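You operate a simulated robot arm through the tools that you are given. There is no shell and no other tool. Be economical: measure what you need, move in short steps, check, and stop when the job is done.

Carry out the task below with a simulated robot arm. There is one attempt and no reset: what you move stays moved.

TASK
Put one of the spare bulbs from the door side of the work table on the silver filter dish.
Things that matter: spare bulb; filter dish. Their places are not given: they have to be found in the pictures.

It is judged by the outcome, as a careful person would: the job done as asked, and still so three seconds after it is handed in. It fails if anything else is knocked over, pushed out of place, dropped, spilled or broken.

THE ROBOT
A 6-joint arm with a two-finger parallel gripper, fixed in place. Base frame: the origin is at the foot of the arm, x ahead of it, y to its left, z up; the work surface is at about z = 0.78. Lengths are in m, angles in rad, forces in N, time in s.
With the tool pointing down near the work surface it reaches from about 0.24 to 0.64 m from the base axis. Its first joint turns from -1.152 to 1.152 rad. Payload 2.7 kg.
Tool frame: the origin (TCP) lies between the finger pads and is the grasp point; the fingertips stand 0.023 m ahead of it; z points along the fingers, y is the line along which they close. The gripper opens to 0.094 m. The fingers are 0.038 m wide and 0.01 m thick; the gripper's body (0.054 by 0.096 m) begins 0.039 m behind the TCP.
Orientation is that of the tool frame in the base frame, as [roll, pitch, yaw] about the fixed x, y, z axes, in that order (R = Rz(yaw) Ry(pitch) Rx(roll)). With the fingers straight down and closing along the base's y, the tool's x points along the base's -x, its y along +y and its z along -z.

THE INTERFACE
- The arm moves only by the tool move_arm. Its argument "deltas" is a list of rows, each an object of numbers (a shift or turn left out is 0, a gripper value left out holds the last): "ax", "ay", "az": the turn, a rotation vector about the tool's x, y, z in rad; "tx", "ty", "tz": the shift along the tool's x, y, z in m; "gripper": the opening in per cent of the stroke, from 0 (shut) to 100 (fully open). In form: [{"ax": .., "ay": .., "az": .., "tx": .., "ty": .., "tz": .., "gripper": ..}, ...]. A call has 1 to 20 rows; each row is the pose to reach, as a shift and turn from the pose commanded when the call began, along the tool's axes at that moment. A row lasts 0.2 s, in which the tool goes at most 0.05 m and 0.15 rad; a call with a longer step from one row to the next is refused whole, and so is a gripper value outside its range. A pose out of reach is approached as far as the arm can. The call stops where the force on the tool passes 40 N (or 10 N more than at its start, if that is more) or the arm is blocked; 0.2 s more then pass. The fingers move at their own pace (about 0.045 m/s each) and stop on an object; they squeeze with about 27 N. The grip force told is the motor's: it shows also when the fingers shut on nothing. Time passes only in rows, and 0.2 s behind the last, so rows that repeat a pose let the fingers close. It gives the time, the measured TCP pose, the force on the tool (base axes), the opening and the grip force at its end, in the units of the frame above (readings bear some noise).
- Cameras (640 x 400 px; columns grow to the right, rows downward): "scene" is fixed at [0.0582, -0.4224, 1.3996]; the picture's right is [0.90, -0.44, 0.00], its down [-0.27, -0.55, -0.79] and it looks along [0.35, 0.71, -0.61] (base axes); focal length 344 px, centre (320, 200). "wrist" rides on the gripper at [-0.039, 0, -0.044] in the tool frame; the picture's right is [0.00, -1.00, 0.00], its down [0.97, 0.00, -0.24] and it looks along [0.24, 0.00, 0.97] (tool axes); focal length 218 px, centre (320, 200).
- grab_frame(camera): a new picture of that camera. No time passes.
- measure_at(camera, pixels): for up to 12 pixels [column, row] of the newest picture of that camera ("zoom" is the newest enlarged one), the place [x, y, z] in the base frame of the surface seen there, good to about 0.002 m. No time passes.
- zoom(camera, box): a new picture of the part [left, top, right, bottom] of that camera's present view, enlarged. No time passes.
- close_job(): hands the job in; it is judged then, once.

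Work in short steps. Measure before you move; look again where a grasp or a placing could have gone wrong, and mend it. You have 60 turns and 14 pictures in all, the two below and enlarged ones among them. Open the gripper and draw the arm clear of the work before you hand the job in, unless the task says otherwise; then end with one line.

The tools are called after "Emit:" as a command line: name --argument value ..., lists and objects as JSON in quotes. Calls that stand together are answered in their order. move_arm: Moves the arm, as the interface text tells. Its arguments: {"type":"object","properties":{"deltas":{"type":"array"}},"required":["deltas"]} The other tools are called the same way: grab_frame (camera) takes a picture; measure_at (camera, pixels) gives the place of the surface under pixels of a picture; zoom (camera, box) takes an enlarged picture of a part of a camera's view; close_job () hands the job in.

At the start:

```text
clock: 0.0
tool_pos: [0.3337, 0.0405, 0.9943]
tool_rot: [-3.14, 0.001, -3.141]
wrist_force: [-0.3, 0.2, 0.2]
width: 0.0942
grip_force: 0.1
```

scene: 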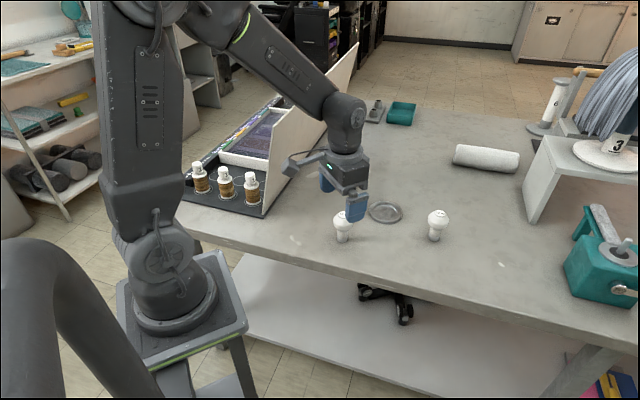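
wrist: 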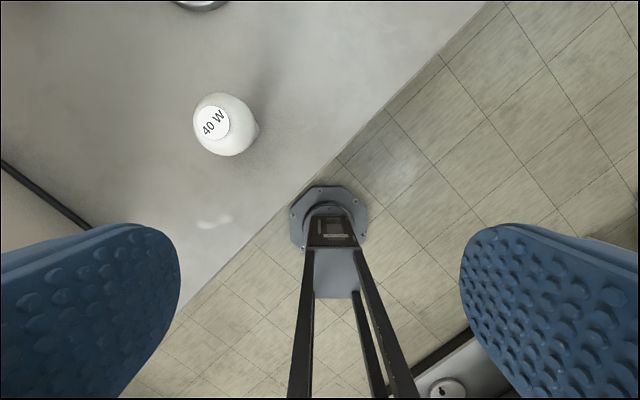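

I see bulbs near (342,225) and (437,222) and a dish near (385,212). I'll enlarge this region to tell them apart, and measure the objects.

Emit:
zoom --camera "scene" --box '[270, 130, 510, 280]'

Emit:
measure_at --camera "scene" --pixels '[[437, 212], [437, 222], [435, 237], [341, 216], [343, 238], [385, 213], [370, 213], [401, 213], [385, 204], [385, 222], [400, 240], [402, 112]]'

Emit:
measure_at --camera "wrist" --pixels '[[213, 122], [225, 120], [200, 5], [225, 220], [250, 130]]'

```text
2.67 times, centred on (390, 205) of scene
```

zoom: 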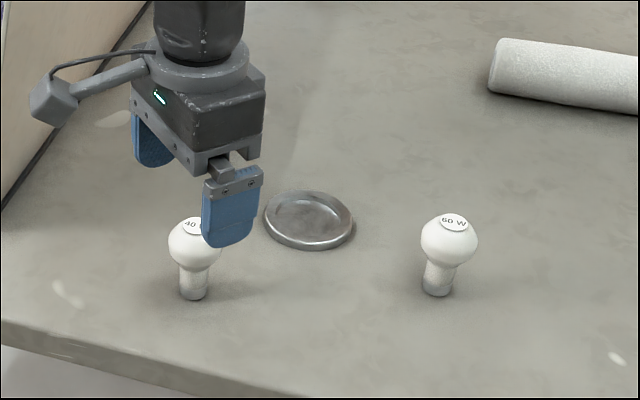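

```text
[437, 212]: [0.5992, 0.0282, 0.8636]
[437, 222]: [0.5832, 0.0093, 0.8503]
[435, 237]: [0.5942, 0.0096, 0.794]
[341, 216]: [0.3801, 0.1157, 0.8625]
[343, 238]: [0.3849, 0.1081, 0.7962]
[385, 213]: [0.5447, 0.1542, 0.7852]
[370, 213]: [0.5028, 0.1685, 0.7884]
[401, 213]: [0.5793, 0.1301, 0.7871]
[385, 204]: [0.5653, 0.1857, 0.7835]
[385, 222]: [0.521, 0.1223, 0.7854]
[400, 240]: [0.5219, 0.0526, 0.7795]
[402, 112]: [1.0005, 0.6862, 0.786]
```

```text
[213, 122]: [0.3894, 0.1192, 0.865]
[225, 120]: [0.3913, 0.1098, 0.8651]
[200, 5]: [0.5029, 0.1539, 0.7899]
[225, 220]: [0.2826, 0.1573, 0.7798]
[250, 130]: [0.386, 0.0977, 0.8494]
```

One bulb is 40 W at about (0.39,0.115), the other 60 W at about (0.595,0.02). I need to find where the door is and whether there are other bulbs, so I'll enlarge the background.

Emit:
zoom --camera "scene" --box '[400, 0, 640, 150]'

Emit:
zoom --camera "scene" --box '[160, 0, 400, 150]'

```text
2.67 times, centred on (520, 75) of scene
```

zoom: 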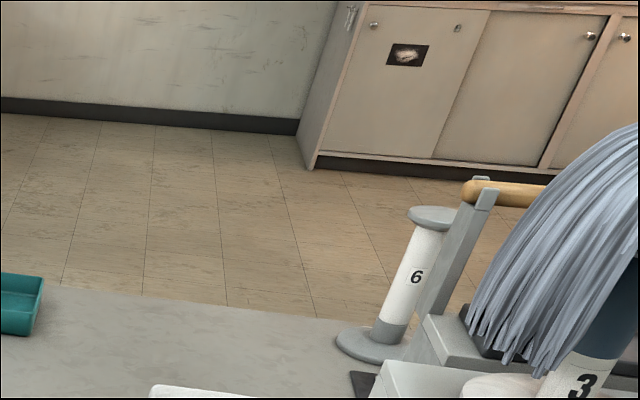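

```text
2.67 times, centred on (280, 75) of scene
```

zoom: 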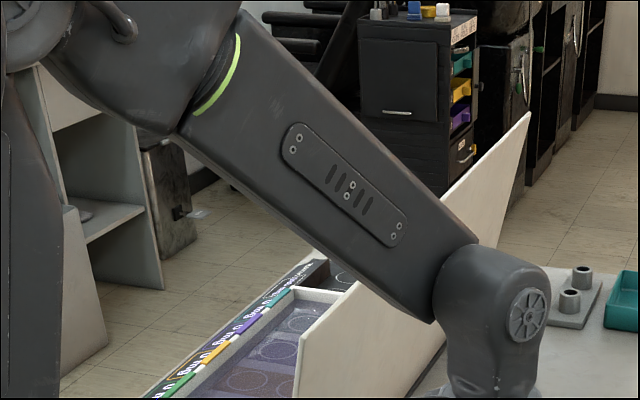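

No door or other bulbs show. Both bulbs stand along the same near edge, so either should fit the task. I'll take the closer 40 W one, centred near (0.389,0.118). First I move above it and look down.

Emit:
move_arm --deltas '[{"tx": -0.02, "ty": 0.028, "gripper": 100}, {"tx": -0.04, "ty": 0.056}, {"tx": -0.0553, "ty": 0.0775}, {"tx": -0.0553, "ty": 0.0775}]'

Emit:
grab_frame --camera "wrist"

```text
clock: 1.0
tool_pos: [0.3896, 0.1204, 0.9933]
tool_rot: [3.141, 0.001, 3.141]
wrist_force: [-0.1, 1.1, -0.1]
width: 0.0943
grip_force: 0.0
```

```text
8 pictures are left
```

wrist: 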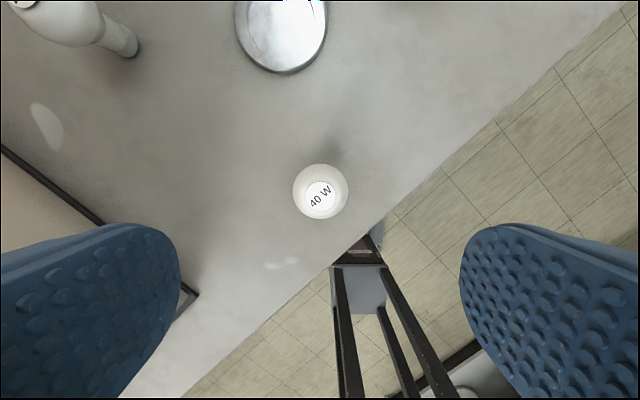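

A third bulb appears at (90,20), which the arm had hidden, so the door side does matter. I'll measure it and then lift the wrist camera to look around.

Emit:
measure_at --camera "wrist" --pixels '[[90, 15], [22, 3], [130, 45], [320, 196], [320, 168], [280, 5], [280, 40], [240, 10], [325, 10], [280, 68]]'

Emit:
move_arm --deltas '[{"tz": -0.03, "tx": 0.03}, {"tz": -0.06, "tx": 0.06}, {"tz": -0.09, "tx": 0.09}, {"tz": -0.12, "tx": 0.1, "ay": 0.0}, {"tz": -0.12, "tx": 0.1, "ay": -0.14}, {"tz": -0.12, "tx": 0.1, "ay": -0.28}, {"tz": -0.12, "tx": 0.1, "ay": -0.42}, {"tz": -0.12, "tx": 0.1, "ay": -0.56}, {"tz": -0.12, "tx": 0.1, "ay": -0.7}, {"tz": -0.12, "tx": 0.1, "ay": -0.7}]'

Emit:
grab_frame --camera "wrist"

```text
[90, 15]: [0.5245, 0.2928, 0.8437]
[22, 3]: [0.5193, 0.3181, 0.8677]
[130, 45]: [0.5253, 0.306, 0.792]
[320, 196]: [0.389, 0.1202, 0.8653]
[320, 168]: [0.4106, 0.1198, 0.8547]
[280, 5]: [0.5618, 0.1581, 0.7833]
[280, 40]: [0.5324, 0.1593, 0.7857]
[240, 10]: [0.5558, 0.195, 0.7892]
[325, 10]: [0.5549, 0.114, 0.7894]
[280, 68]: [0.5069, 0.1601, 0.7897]
```

```text
clock: 3.2
tool_pos: [0.2874, 0.1185, 1.1139]
tool_rot: [3.138, 0.703, -3.141]
wrist_force: [1.0, -0.5, 0.1]
width: 0.0938
grip_force: 0.2
```

```text
7 pictures are left
```

wrist: 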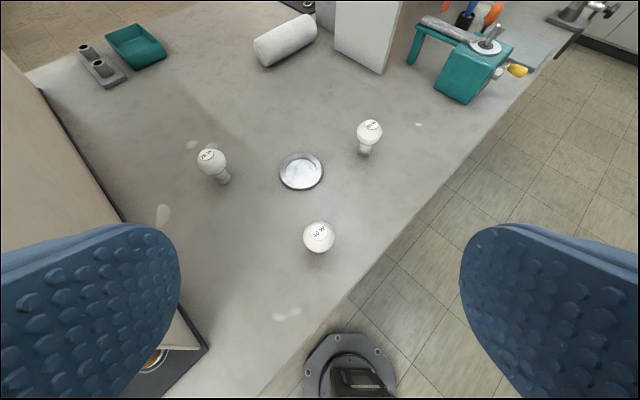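

There are three 40/60 W bulbs: two along the near edge at (318,235) and (368,135), and one on the opposite side at (212,162). To find which side faces the door, I'll tilt up and swing the camera towards -y.

Emit:
move_arm --deltas '[{"ay": -0.13}, {"ay": -0.26}, {"ay": -0.39}, {"ay": -0.5}, {"ay": -0.5}]'

Emit:
move_arm --deltas '[{"ax": 0.128, "az": 0.05, "ty": -0.0375, "tx": 0.002, "tz": -0.006}, {"ax": 0.256, "az": 0.1, "ty": -0.075, "tx": 0.004, "tz": -0.012}, {"ax": 0.384, "az": 0.149, "ty": -0.1125, "tx": 0.006, "tz": -0.018}, {"ax": 0.512, "az": 0.199, "ty": -0.15, "tx": 0.009, "tz": -0.024}, {"ax": 0.64, "az": 0.249, "ty": -0.1875, "tx": 0.011, "tz": -0.03}, {"ax": 0.768, "az": 0.298, "ty": -0.225, "tx": 0.013, "tz": -0.036}, {"ax": 0.896, "az": 0.348, "ty": -0.2625, "tx": 0.015, "tz": -0.042}, {"ax": 1.024, "az": 0.398, "ty": -0.3, "tx": 0.018, "tz": -0.047}, {"ax": 1.024, "az": 0.398, "ty": -0.3, "tx": 0.018, "tz": -0.047}]'

Emit:
grab_frame --camera "wrist"

```text
clock: 4.4
tool_pos: [0.3289, 0.1558, 1.1526]
tool_rot: [-3.14, 1.202, 3.142]
wrist_force: [-0.4, -0.2, 0.7]
width: 0.0941
grip_force: 0.0
out of reach, approached as far as the arm can: row 1, 2, 3, 4, 5
```

```text
clock: 6.4
tool_pos: [0.2959, -0.1477, 1.1632]
tool_rot: [3.14, 1.201, 2.042]
wrist_force: [0.5, -0.4, 0.1]
width: 0.0943
grip_force: 0.1
out of reach, approached as far as the arm can: row 1, 2, 3, 4, 5, 6, 7, 8, 9
```

```text
6 pictures are left
```

wrist: 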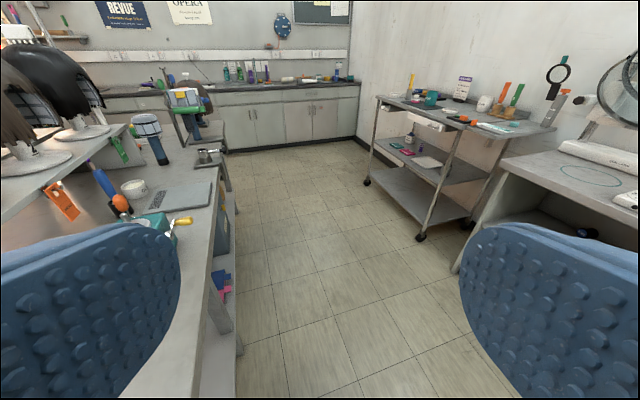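

This view shows the counter wall and carts but no door, so I'll swing the camera to the +y side.

Emit:
move_arm --deltas '[{"ax": -0.1316, "az": -0.0511, "ty": 0.008, "tz": -0.0146, "tx": 0.0057}, {"ax": -0.2632, "az": -0.1022, "ty": 0.016, "tz": -0.0293, "tx": 0.0114}, {"ax": -0.3948, "az": -0.1534, "ty": 0.024, "tz": -0.0439, "tx": 0.0171}, {"ax": -0.5264, "az": -0.2045, "ty": 0.032, "tz": -0.0586, "tx": 0.0228}, {"ax": -0.6579, "az": -0.2556, "ty": 0.04, "tz": -0.0732, "tx": 0.0285}, {"ax": -0.7895, "az": -0.3067, "ty": 0.048, "tz": -0.0879, "tx": 0.0342}, {"ax": -0.9211, "az": -0.3578, "ty": 0.056, "tz": -0.1025, "tx": 0.0399}, {"ax": -1.0527, "az": -0.4089, "ty": 0.064, "tz": -0.1172, "tx": 0.0456}, {"ax": -1.1843, "az": -0.4601, "ty": 0.072, "tz": -0.1318, "tx": 0.0514}, {"ax": -1.3159, "az": -0.5112, "ty": 0.08, "tz": -0.1465, "tx": 0.0571}, {"ax": -1.4475, "az": -0.5623, "ty": 0.088, "tz": -0.1611, "tx": 0.0628}, {"ax": -1.5791, "az": -0.6134, "ty": 0.096, "tz": -0.1758, "tx": 0.0685}, {"ax": -1.7106, "az": -0.6645, "ty": 0.104, "tz": -0.1904, "tx": 0.0742}, {"ax": -1.8422, "az": -0.7156, "ty": 0.112, "tz": -0.2051, "tx": 0.0799}, {"ax": -1.9738, "az": -0.7668, "ty": 0.12, "tz": -0.2197, "tx": 0.0856}, {"ax": -2.1054, "az": -0.8179, "ty": 0.128, "tz": -0.2344, "tx": 0.0913}, {"ax": -2.237, "az": -0.869, "ty": 0.136, "tz": -0.249, "tx": 0.097}, {"ax": -2.237, "az": -0.869, "ty": 0.136, "tz": -0.249, "tx": 0.097}]'

Emit:
grab_frame --camera "wrist"

```text
clock: 10.2
tool_pos: [0.296, 0.1551, 1.1632]
tool_rot: [3.14, 1.201, -1.837]
wrist_force: [-0.9, -0.2, 0.6]
width: 0.094
grip_force: 0.1
out of reach, approached as far as the arm can: row 1, 2, 3, 4, 5, 6, 7, 8, 9, 10, 11, 12, 13, 14, 15
```

```text
5 pictures are left
```

wrist: 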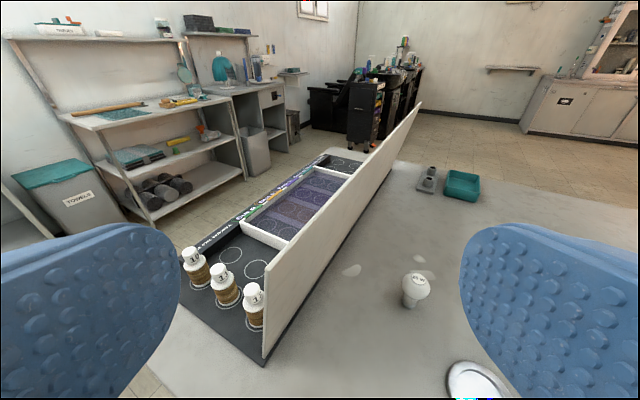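

No door on this side either. I'll swing back past -y to look behind the robot.

Emit:
move_arm --deltas '[{"ax": 0.1316, "az": 0.0511, "ty": -0.0047, "tz": -0.0158, "tx": 0.0062}, {"ax": 0.2632, "az": 0.1022, "ty": -0.0094, "tz": -0.0316, "tx": 0.0124}, {"ax": 0.3948, "az": 0.1534, "ty": -0.0141, "tz": -0.0475, "tx": 0.0185}, {"ax": 0.5264, "az": 0.2045, "ty": -0.0188, "tz": -0.0633, "tx": 0.0247}, {"ax": 0.6579, "az": 0.2556, "ty": -0.0235, "tz": -0.0791, "tx": 0.0309}, {"ax": 0.7895, "az": 0.3067, "ty": -0.0282, "tz": -0.0949, "tx": 0.0371}, {"ax": 0.9211, "az": 0.3578, "ty": -0.0329, "tz": -0.1108, "tx": 0.0432}, {"ax": 1.0527, "az": 0.4089, "ty": -0.0376, "tz": -0.1266, "tx": 0.0494}, {"ax": 1.1843, "az": 0.4601, "ty": -0.0424, "tz": -0.1424, "tx": 0.0556}, {"ax": 1.3159, "az": 0.5112, "ty": -0.0471, "tz": -0.1582, "tx": 0.0618}, {"ax": 1.4475, "az": 0.5623, "ty": -0.0518, "tz": -0.1741, "tx": 0.0679}, {"ax": 1.5791, "az": 0.6134, "ty": -0.0565, "tz": -0.1899, "tx": 0.0741}, {"ax": 1.7106, "az": 0.6645, "ty": -0.0612, "tz": -0.2057, "tx": 0.0803}, {"ax": 1.8422, "az": 0.7156, "ty": -0.0659, "tz": -0.2215, "tx": 0.0865}, {"ax": 1.9738, "az": 0.7668, "ty": -0.0706, "tz": -0.2374, "tx": 0.0926}, {"ax": 2.1054, "az": 0.8179, "ty": -0.0753, "tz": -0.2532, "tx": 0.0988}, {"ax": 2.237, "az": 0.869, "ty": -0.08, "tz": -0.269, "tx": 0.105}, {"ax": 2.237, "az": 0.869, "ty": -0.08, "tz": -0.269, "tx": 0.105}]'

Emit:
move_arm --deltas '[{"ax": 0.128, "az": 0.05}, {"ax": 0.256, "az": 0.1}, {"ax": 0.384, "az": 0.149}, {"ax": 0.512, "az": 0.199}, {"ax": 0.64, "az": 0.249}, {"ax": 0.768, "az": 0.298}, {"ax": 0.896, "az": 0.348}, {"ax": 1.024, "az": 0.398}, {"ax": 1.024, "az": 0.398}]'

Emit:
grab_frame --camera "wrist"

```text
clock: 14.0
tool_pos: [0.2822, -0.1741, 1.1741]
tool_rot: [-3.107, 1.214, 1.997]
wrist_force: [1.3, 8.6, -2.6]
width: 0.0941
grip_force: 0.1
out of reach, approached as far as the arm can: row 2, 3, 4, 5, 6, 7, 8, 9, 10, 11, 12, 13, 14, 15, 16, 17
```

```text
clock: 16.0
tool_pos: [0.2965, -0.146, 1.1663]
tool_rot: [-3.141, 1.2, 0.944]
wrist_force: [-0.5, 0.2, -0.2]
width: 0.094
grip_force: 0.1
```

```text
4 pictures are left
```

wrist: 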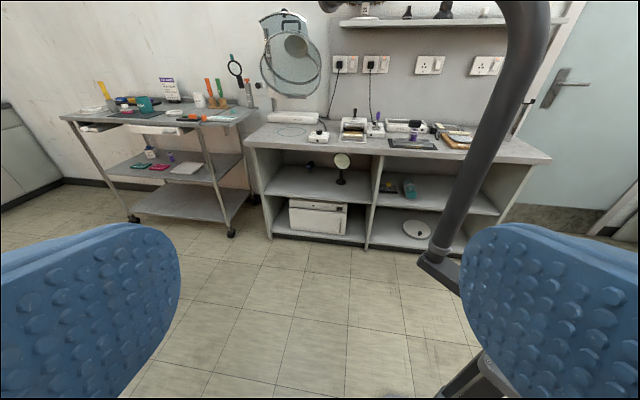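

The door is at (570,110), in the wall facing the near long edge, so the two near-edge bulbs (40 W and 60 W) are on the door side. I'll return and take the 40 W bulb, first undoing the swing and the tilt.

Emit:
move_arm --deltas '[{"ax": -0.1281, "az": -0.0498, "ty": -0.0098, "tz": -0.0125, "tx": 0.0049}, {"ax": -0.2563, "az": -0.0995, "ty": -0.0195, "tz": -0.025, "tx": 0.0098}, {"ax": -0.3844, "az": -0.1493, "ty": -0.0293, "tz": -0.0375, "tx": 0.0146}, {"ax": -0.5125, "az": -0.199, "ty": -0.039, "tz": -0.05, "tx": 0.0195}, {"ax": -0.6406, "az": -0.2488, "ty": -0.0488, "tz": -0.0625, "tx": 0.0244}, {"ax": -0.7688, "az": -0.2985, "ty": -0.0585, "tz": -0.075, "tx": 0.0293}, {"ax": -0.8969, "az": -0.3483, "ty": -0.0683, "tz": -0.0875, "tx": 0.0341}, {"ax": -1.025, "az": -0.398, "ty": -0.078, "tz": -0.1, "tx": 0.039}, {"ax": -1.1531, "az": -0.4478, "ty": -0.0878, "tz": -0.1125, "tx": 0.0439}, {"ax": -1.2813, "az": -0.4975, "ty": -0.0975, "tz": -0.125, "tx": 0.0488}, {"ax": -1.4094, "az": -0.5473, "ty": -0.1073, "tz": -0.1375, "tx": 0.0536}, {"ax": -1.5375, "az": -0.597, "ty": -0.117, "tz": -0.15, "tx": 0.0585}, {"ax": -1.6656, "az": -0.6468, "ty": -0.1268, "tz": -0.1625, "tx": 0.0634}, {"ax": -1.7938, "az": -0.6965, "ty": -0.1365, "tz": -0.175, "tx": 0.0683}, {"ax": -1.9219, "az": -0.7463, "ty": -0.1463, "tz": -0.1875, "tx": 0.0731}, {"ax": -2.05, "az": -0.796, "ty": -0.156, "tz": -0.2, "tx": 0.078}, {"ax": -2.05, "az": -0.796, "ty": -0.156, "tz": -0.2, "tx": 0.078}]'

Emit:
move_arm --deltas '[{"ay": 0.14}, {"ay": 0.28}, {"ay": 0.42}, {"ay": 0.56}, {"ay": 0.7}, {"ay": 0.84}, {"ay": 0.98}, {"ay": 1.12}, {"ay": 1.2}, {"ay": 1.2}]'

```text
clock: 19.6
tool_pos: [0.313, 0.1348, 1.1868]
tool_rot: [3.141, 1.2, -3.139]
wrist_force: [-0.4, 1.0, -0.2]
width: 0.094
grip_force: 0.1
out of reach, approached as far as the arm can: row 12, 13, 14, 15, 16, 17
```

```text
clock: 21.8
tool_pos: [0.3111, 0.1351, 1.1861]
tool_rot: [3.141, -0.001, -3.14]
wrist_force: [-0.3, 0.5, 0.3]
width: 0.0941
grip_force: 0.1
```

Tool is vertical again at (0.311,0.135,1.186). I'll go to above the 40 W bulb at (0.390,0.120) and check the pose before descending.

Emit:
move_arm --deltas '[{"tx": -0.02, "ty": -0.004, "tz": 0.04, "gripper": 100}, {"tx": -0.04, "ty": -0.008, "tz": 0.08}, {"tx": -0.06, "ty": -0.012, "tz": 0.12}, {"tx": -0.079, "ty": -0.015, "tz": 0.16}, {"tx": -0.079, "ty": -0.015, "tz": 0.2}, {"tx": -0.079, "ty": -0.015, "tz": 0.24}, {"tx": -0.079, "ty": -0.015, "tz": 0.266}, {"tx": -0.079, "ty": -0.015, "tz": 0.266}]'

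```text
clock: 23.6
tool_pos: [0.3901, 0.1189, 0.9206]
tool_rot: [-3.141, -0.001, -3.139]
wrist_force: [0.1, 0.3, 0.0]
width: 0.094
grip_force: 0.1
```

At (0.390,0.119,0.921), aligned over the bulb. Descending to its globe centre (z≈0.842) and closing.

Emit:
move_arm --deltas '[{"tz": 0.02, "ty": 0.001}, {"tz": 0.04, "ty": 0.001}, {"tz": 0.06, "ty": 0.001}, {"tz": 0.0785, "ty": 0.001}, {"tz": 0.0785, "ty": 0.001}, {"tz": 0.0785, "ty": 0.001, "gripper": 30}, {"tz": 0.0785, "ty": 0.001, "gripper": 30}, {"tz": 0.0785, "ty": 0.001, "gripper": 20}, {"tz": 0.0785, "ty": 0.001, "gripper": 20}, {"tz": 0.0785, "ty": 0.001, "gripper": 20}, {"tz": 0.0785, "ty": 0.001, "gripper": 20}]'

```text
clock: 26.0
tool_pos: [0.3915, 0.1191, 0.8395]
tool_rot: [-3.141, 0.0, -3.139]
wrist_force: [-0.5, 0.8, -0.1]
width: 0.0468
grip_force: 27.3
```

Bulb gripped at 0.047 m width with 27 N. Lifting 0.08 m and moving toward the dish.

Emit:
move_arm --deltas '[{"tz": -0.02, "gripper": 15}, {"tz": -0.05}, {"tz": -0.08}, {"tz": -0.08, "tx": -0.03, "ty": 0.008}, {"tz": -0.08, "tx": -0.06, "ty": 0.015}, {"tz": -0.08, "tx": -0.09, "ty": 0.022}, {"tz": -0.08, "tx": -0.1, "ty": 0.03}, {"tz": -0.08, "tx": -0.1, "ty": 0.03}]'

Emit:
grab_frame --camera "wrist"

```text
clock: 27.8
tool_pos: [0.4918, 0.1519, 0.9228]
tool_rot: [-3.141, 0.001, -3.14]
wrist_force: [0.3, -0.2, 0.6]
width: 0.0472
grip_force: 26.3
```

```text
3 pictures are left
```

wrist: 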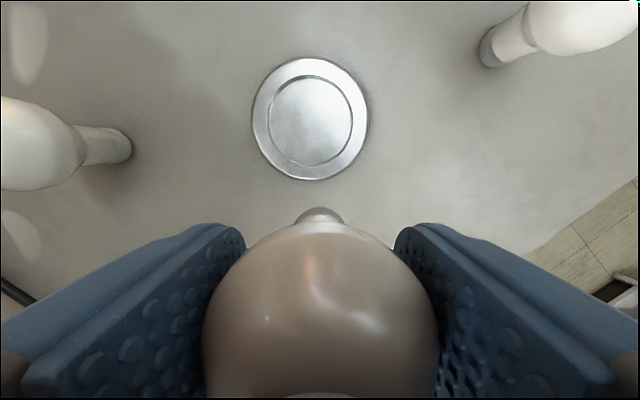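

Emit:
measure_at --camera "wrist" --pixels '[[310, 121], [254, 120], [365, 120], [310, 62], [310, 177], [274, 121], [346, 121], [310, 160], [310, 85], [320, 212], [600, 20], [200, 180]]'

```text
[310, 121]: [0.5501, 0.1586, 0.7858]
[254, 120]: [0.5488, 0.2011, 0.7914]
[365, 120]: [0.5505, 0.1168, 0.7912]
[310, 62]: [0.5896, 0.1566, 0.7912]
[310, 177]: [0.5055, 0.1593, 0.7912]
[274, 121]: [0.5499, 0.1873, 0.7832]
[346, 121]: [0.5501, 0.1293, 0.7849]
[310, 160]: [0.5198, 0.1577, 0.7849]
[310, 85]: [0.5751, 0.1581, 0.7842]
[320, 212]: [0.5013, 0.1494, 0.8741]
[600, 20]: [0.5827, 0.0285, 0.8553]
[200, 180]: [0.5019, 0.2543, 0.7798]
```

Dish centre is about (0.548,0.158), its floor at z≈0.785, 5–6 mm above the table. Moving over it and lowering by about 0.0735 m.

Emit:
move_arm --deltas '[{"tx": -0.03, "ty": 0.003}, {"tx": -0.056, "ty": 0.0063}, {"tx": -0.056, "ty": 0.0063}, {"tx": -0.056, "ty": 0.0063, "tz": 0.025}, {"tx": -0.056, "ty": 0.0063, "tz": 0.05}, {"tx": -0.056, "ty": 0.0063, "tz": 0.065}, {"tx": -0.056, "ty": 0.0063, "tz": 0.07}, {"tx": -0.056, "ty": 0.0063, "tz": 0.0735}, {"tx": -0.056, "ty": 0.0063, "tz": 0.0735}]'

Emit:
grab_frame --camera "scene"

```text
clock: 29.8
tool_pos: [0.5465, 0.1574, 0.8496]
tool_rot: [3.14, -0.001, -3.139]
wrist_force: [0.8, 0.3, -0.5]
width: 0.0469
grip_force: 26.5
```

```text
2 pictures are left
```

scene: 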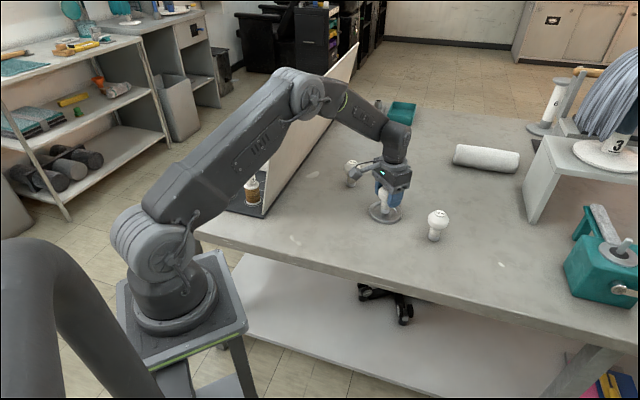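

The bulb is over the dish but the force shows no contact yet. I'll lower in 1 mm steps to feel for it.

Emit:
move_arm --deltas '[{"tz": 0.001}, {"tz": 0.001}]'

Emit:
move_arm --deltas '[{"tz": 0.001}, {"tz": 0.001}]'

```text
clock: 30.4
tool_pos: [0.5467, 0.1576, 0.8488]
tool_rot: [-3.141, -0.001, -3.139]
wrist_force: [-0.6, -0.6, -0.6]
width: 0.0472
grip_force: 27.3
```

```text
clock: 31.0
tool_pos: [0.5475, 0.1587, 0.8468]
tool_rot: [-3.141, 0.0, -3.14]
wrist_force: [0.0, 0.6, -1.3]
width: 0.047
grip_force: 27.3
```

Emit:
move_arm --deltas '[{"tz": 0.001}, {"tz": 0.001}]'

Emit:
move_arm --deltas '[{"tz": 0.001}, {"tz": 0.001}]'

```text
clock: 31.6
tool_pos: [0.5469, 0.1565, 0.8469]
tool_rot: [-3.142, -0.001, -3.141]
wrist_force: [0.6, 0.2, -1.0]
width: 0.0468
grip_force: 26.4
```

```text
clock: 32.2
tool_pos: [0.5465, 0.1579, 0.8454]
tool_rot: [3.141, 0.0, -3.14]
wrist_force: [0.0, 0.1, -0.7]
width: 0.0467
grip_force: 27.0
```

Lowered 4 mm more with hardly any force. I'll take a close-up to see the gap beneath the bulb.

Emit:
zoom --camera "scene" --box '[345, 180, 425, 230]'

Emit:
measure_at --camera "zoom" --pixels '[[310, 230], [310, 200], [310, 250], [310, 280], [310, 170]]'

```text
8.00 times, centred on (385, 205) of scene
```

zoom: 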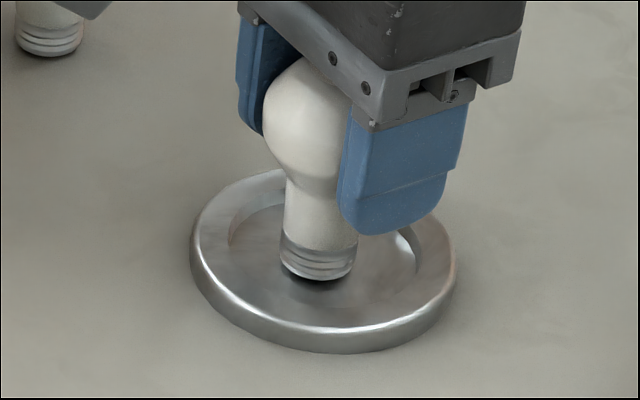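

```text
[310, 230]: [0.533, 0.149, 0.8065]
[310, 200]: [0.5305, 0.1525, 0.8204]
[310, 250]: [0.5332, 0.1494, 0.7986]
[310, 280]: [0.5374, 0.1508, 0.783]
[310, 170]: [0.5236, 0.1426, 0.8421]
```

The bulb is upright over the dish centre and at most a couple of mm above the floor. Continuing 1 mm at a time.

Emit:
move_arm --deltas '[{"tz": 0.001}, {"tz": 0.001}]'

Emit:
move_arm --deltas '[{"tz": 0.001}, {"tz": 0.001}]'

```text
clock: 32.8
tool_pos: [0.548, 0.1575, 0.8447]
tool_rot: [3.141, 0.003, -3.139]
wrist_force: [-1.9, -0.1, 4.9]
width: 0.047
grip_force: 26.8
```

```text
clock: 33.4
tool_pos: [0.5475, 0.1572, 0.8438]
tool_rot: [-3.14, 0.001, -3.14]
wrist_force: [-3.6, -0.5, 12.8]
width: 0.047
grip_force: 26.5
```

Contact is felt (12.8 N). I'll ease up 1.5 mm, open, then rise straight up.

Emit:
move_arm --deltas '[{"tz": -0.0013}, {"tz": -0.0013}, {"tz": -0.0013, "gripper": 56}, {"tz": -0.0013, "gripper": 65}, {"tz": -0.0013, "gripper": 80}, {"tz": -0.0013, "gripper": 95}, {"tz": -0.0013, "gripper": 95}, {"tz": -0.0013, "gripper": 95}, {"tz": -0.0013, "gripper": 95}, {"tz": -0.02}, {"tz": -0.05}, {"tz": -0.09}, {"tz": -0.13}, {"tz": -0.15, "tx": 0.03}, {"tz": -0.15, "tx": 0.07}, {"tz": -0.15, "tx": 0.11}, {"tz": -0.15, "tx": 0.15}, {"tz": -0.15, "tx": 0.15}]'

Emit:
zoom --camera "scene" --box '[300, 130, 500, 255]'

```text
clock: 37.2
tool_pos: [0.3965, 0.1576, 0.9926]
tool_rot: [-3.141, 0.0, -3.14]
wrist_force: [-0.4, -0.3, 0.1]
width: 0.0893
grip_force: 0.2
```

```text
3.20 times, centred on (400, 192) of scene
```

zoom: 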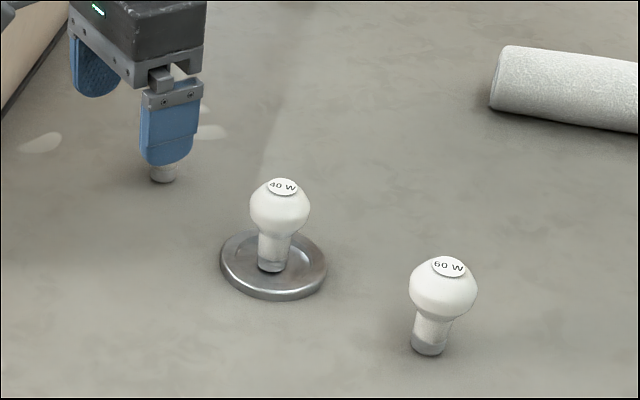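

The 40 W bulb stands upright in the dish, the 60 W bulb hasn't moved, and the arm is clear, so I'm handing in.

Emit:
close_job

```text
The job is handed in.
```

The 40 W spare bulb from the door side of the table now stands upright on the silver filter dish, and the last picture showed nothing else disturbed.
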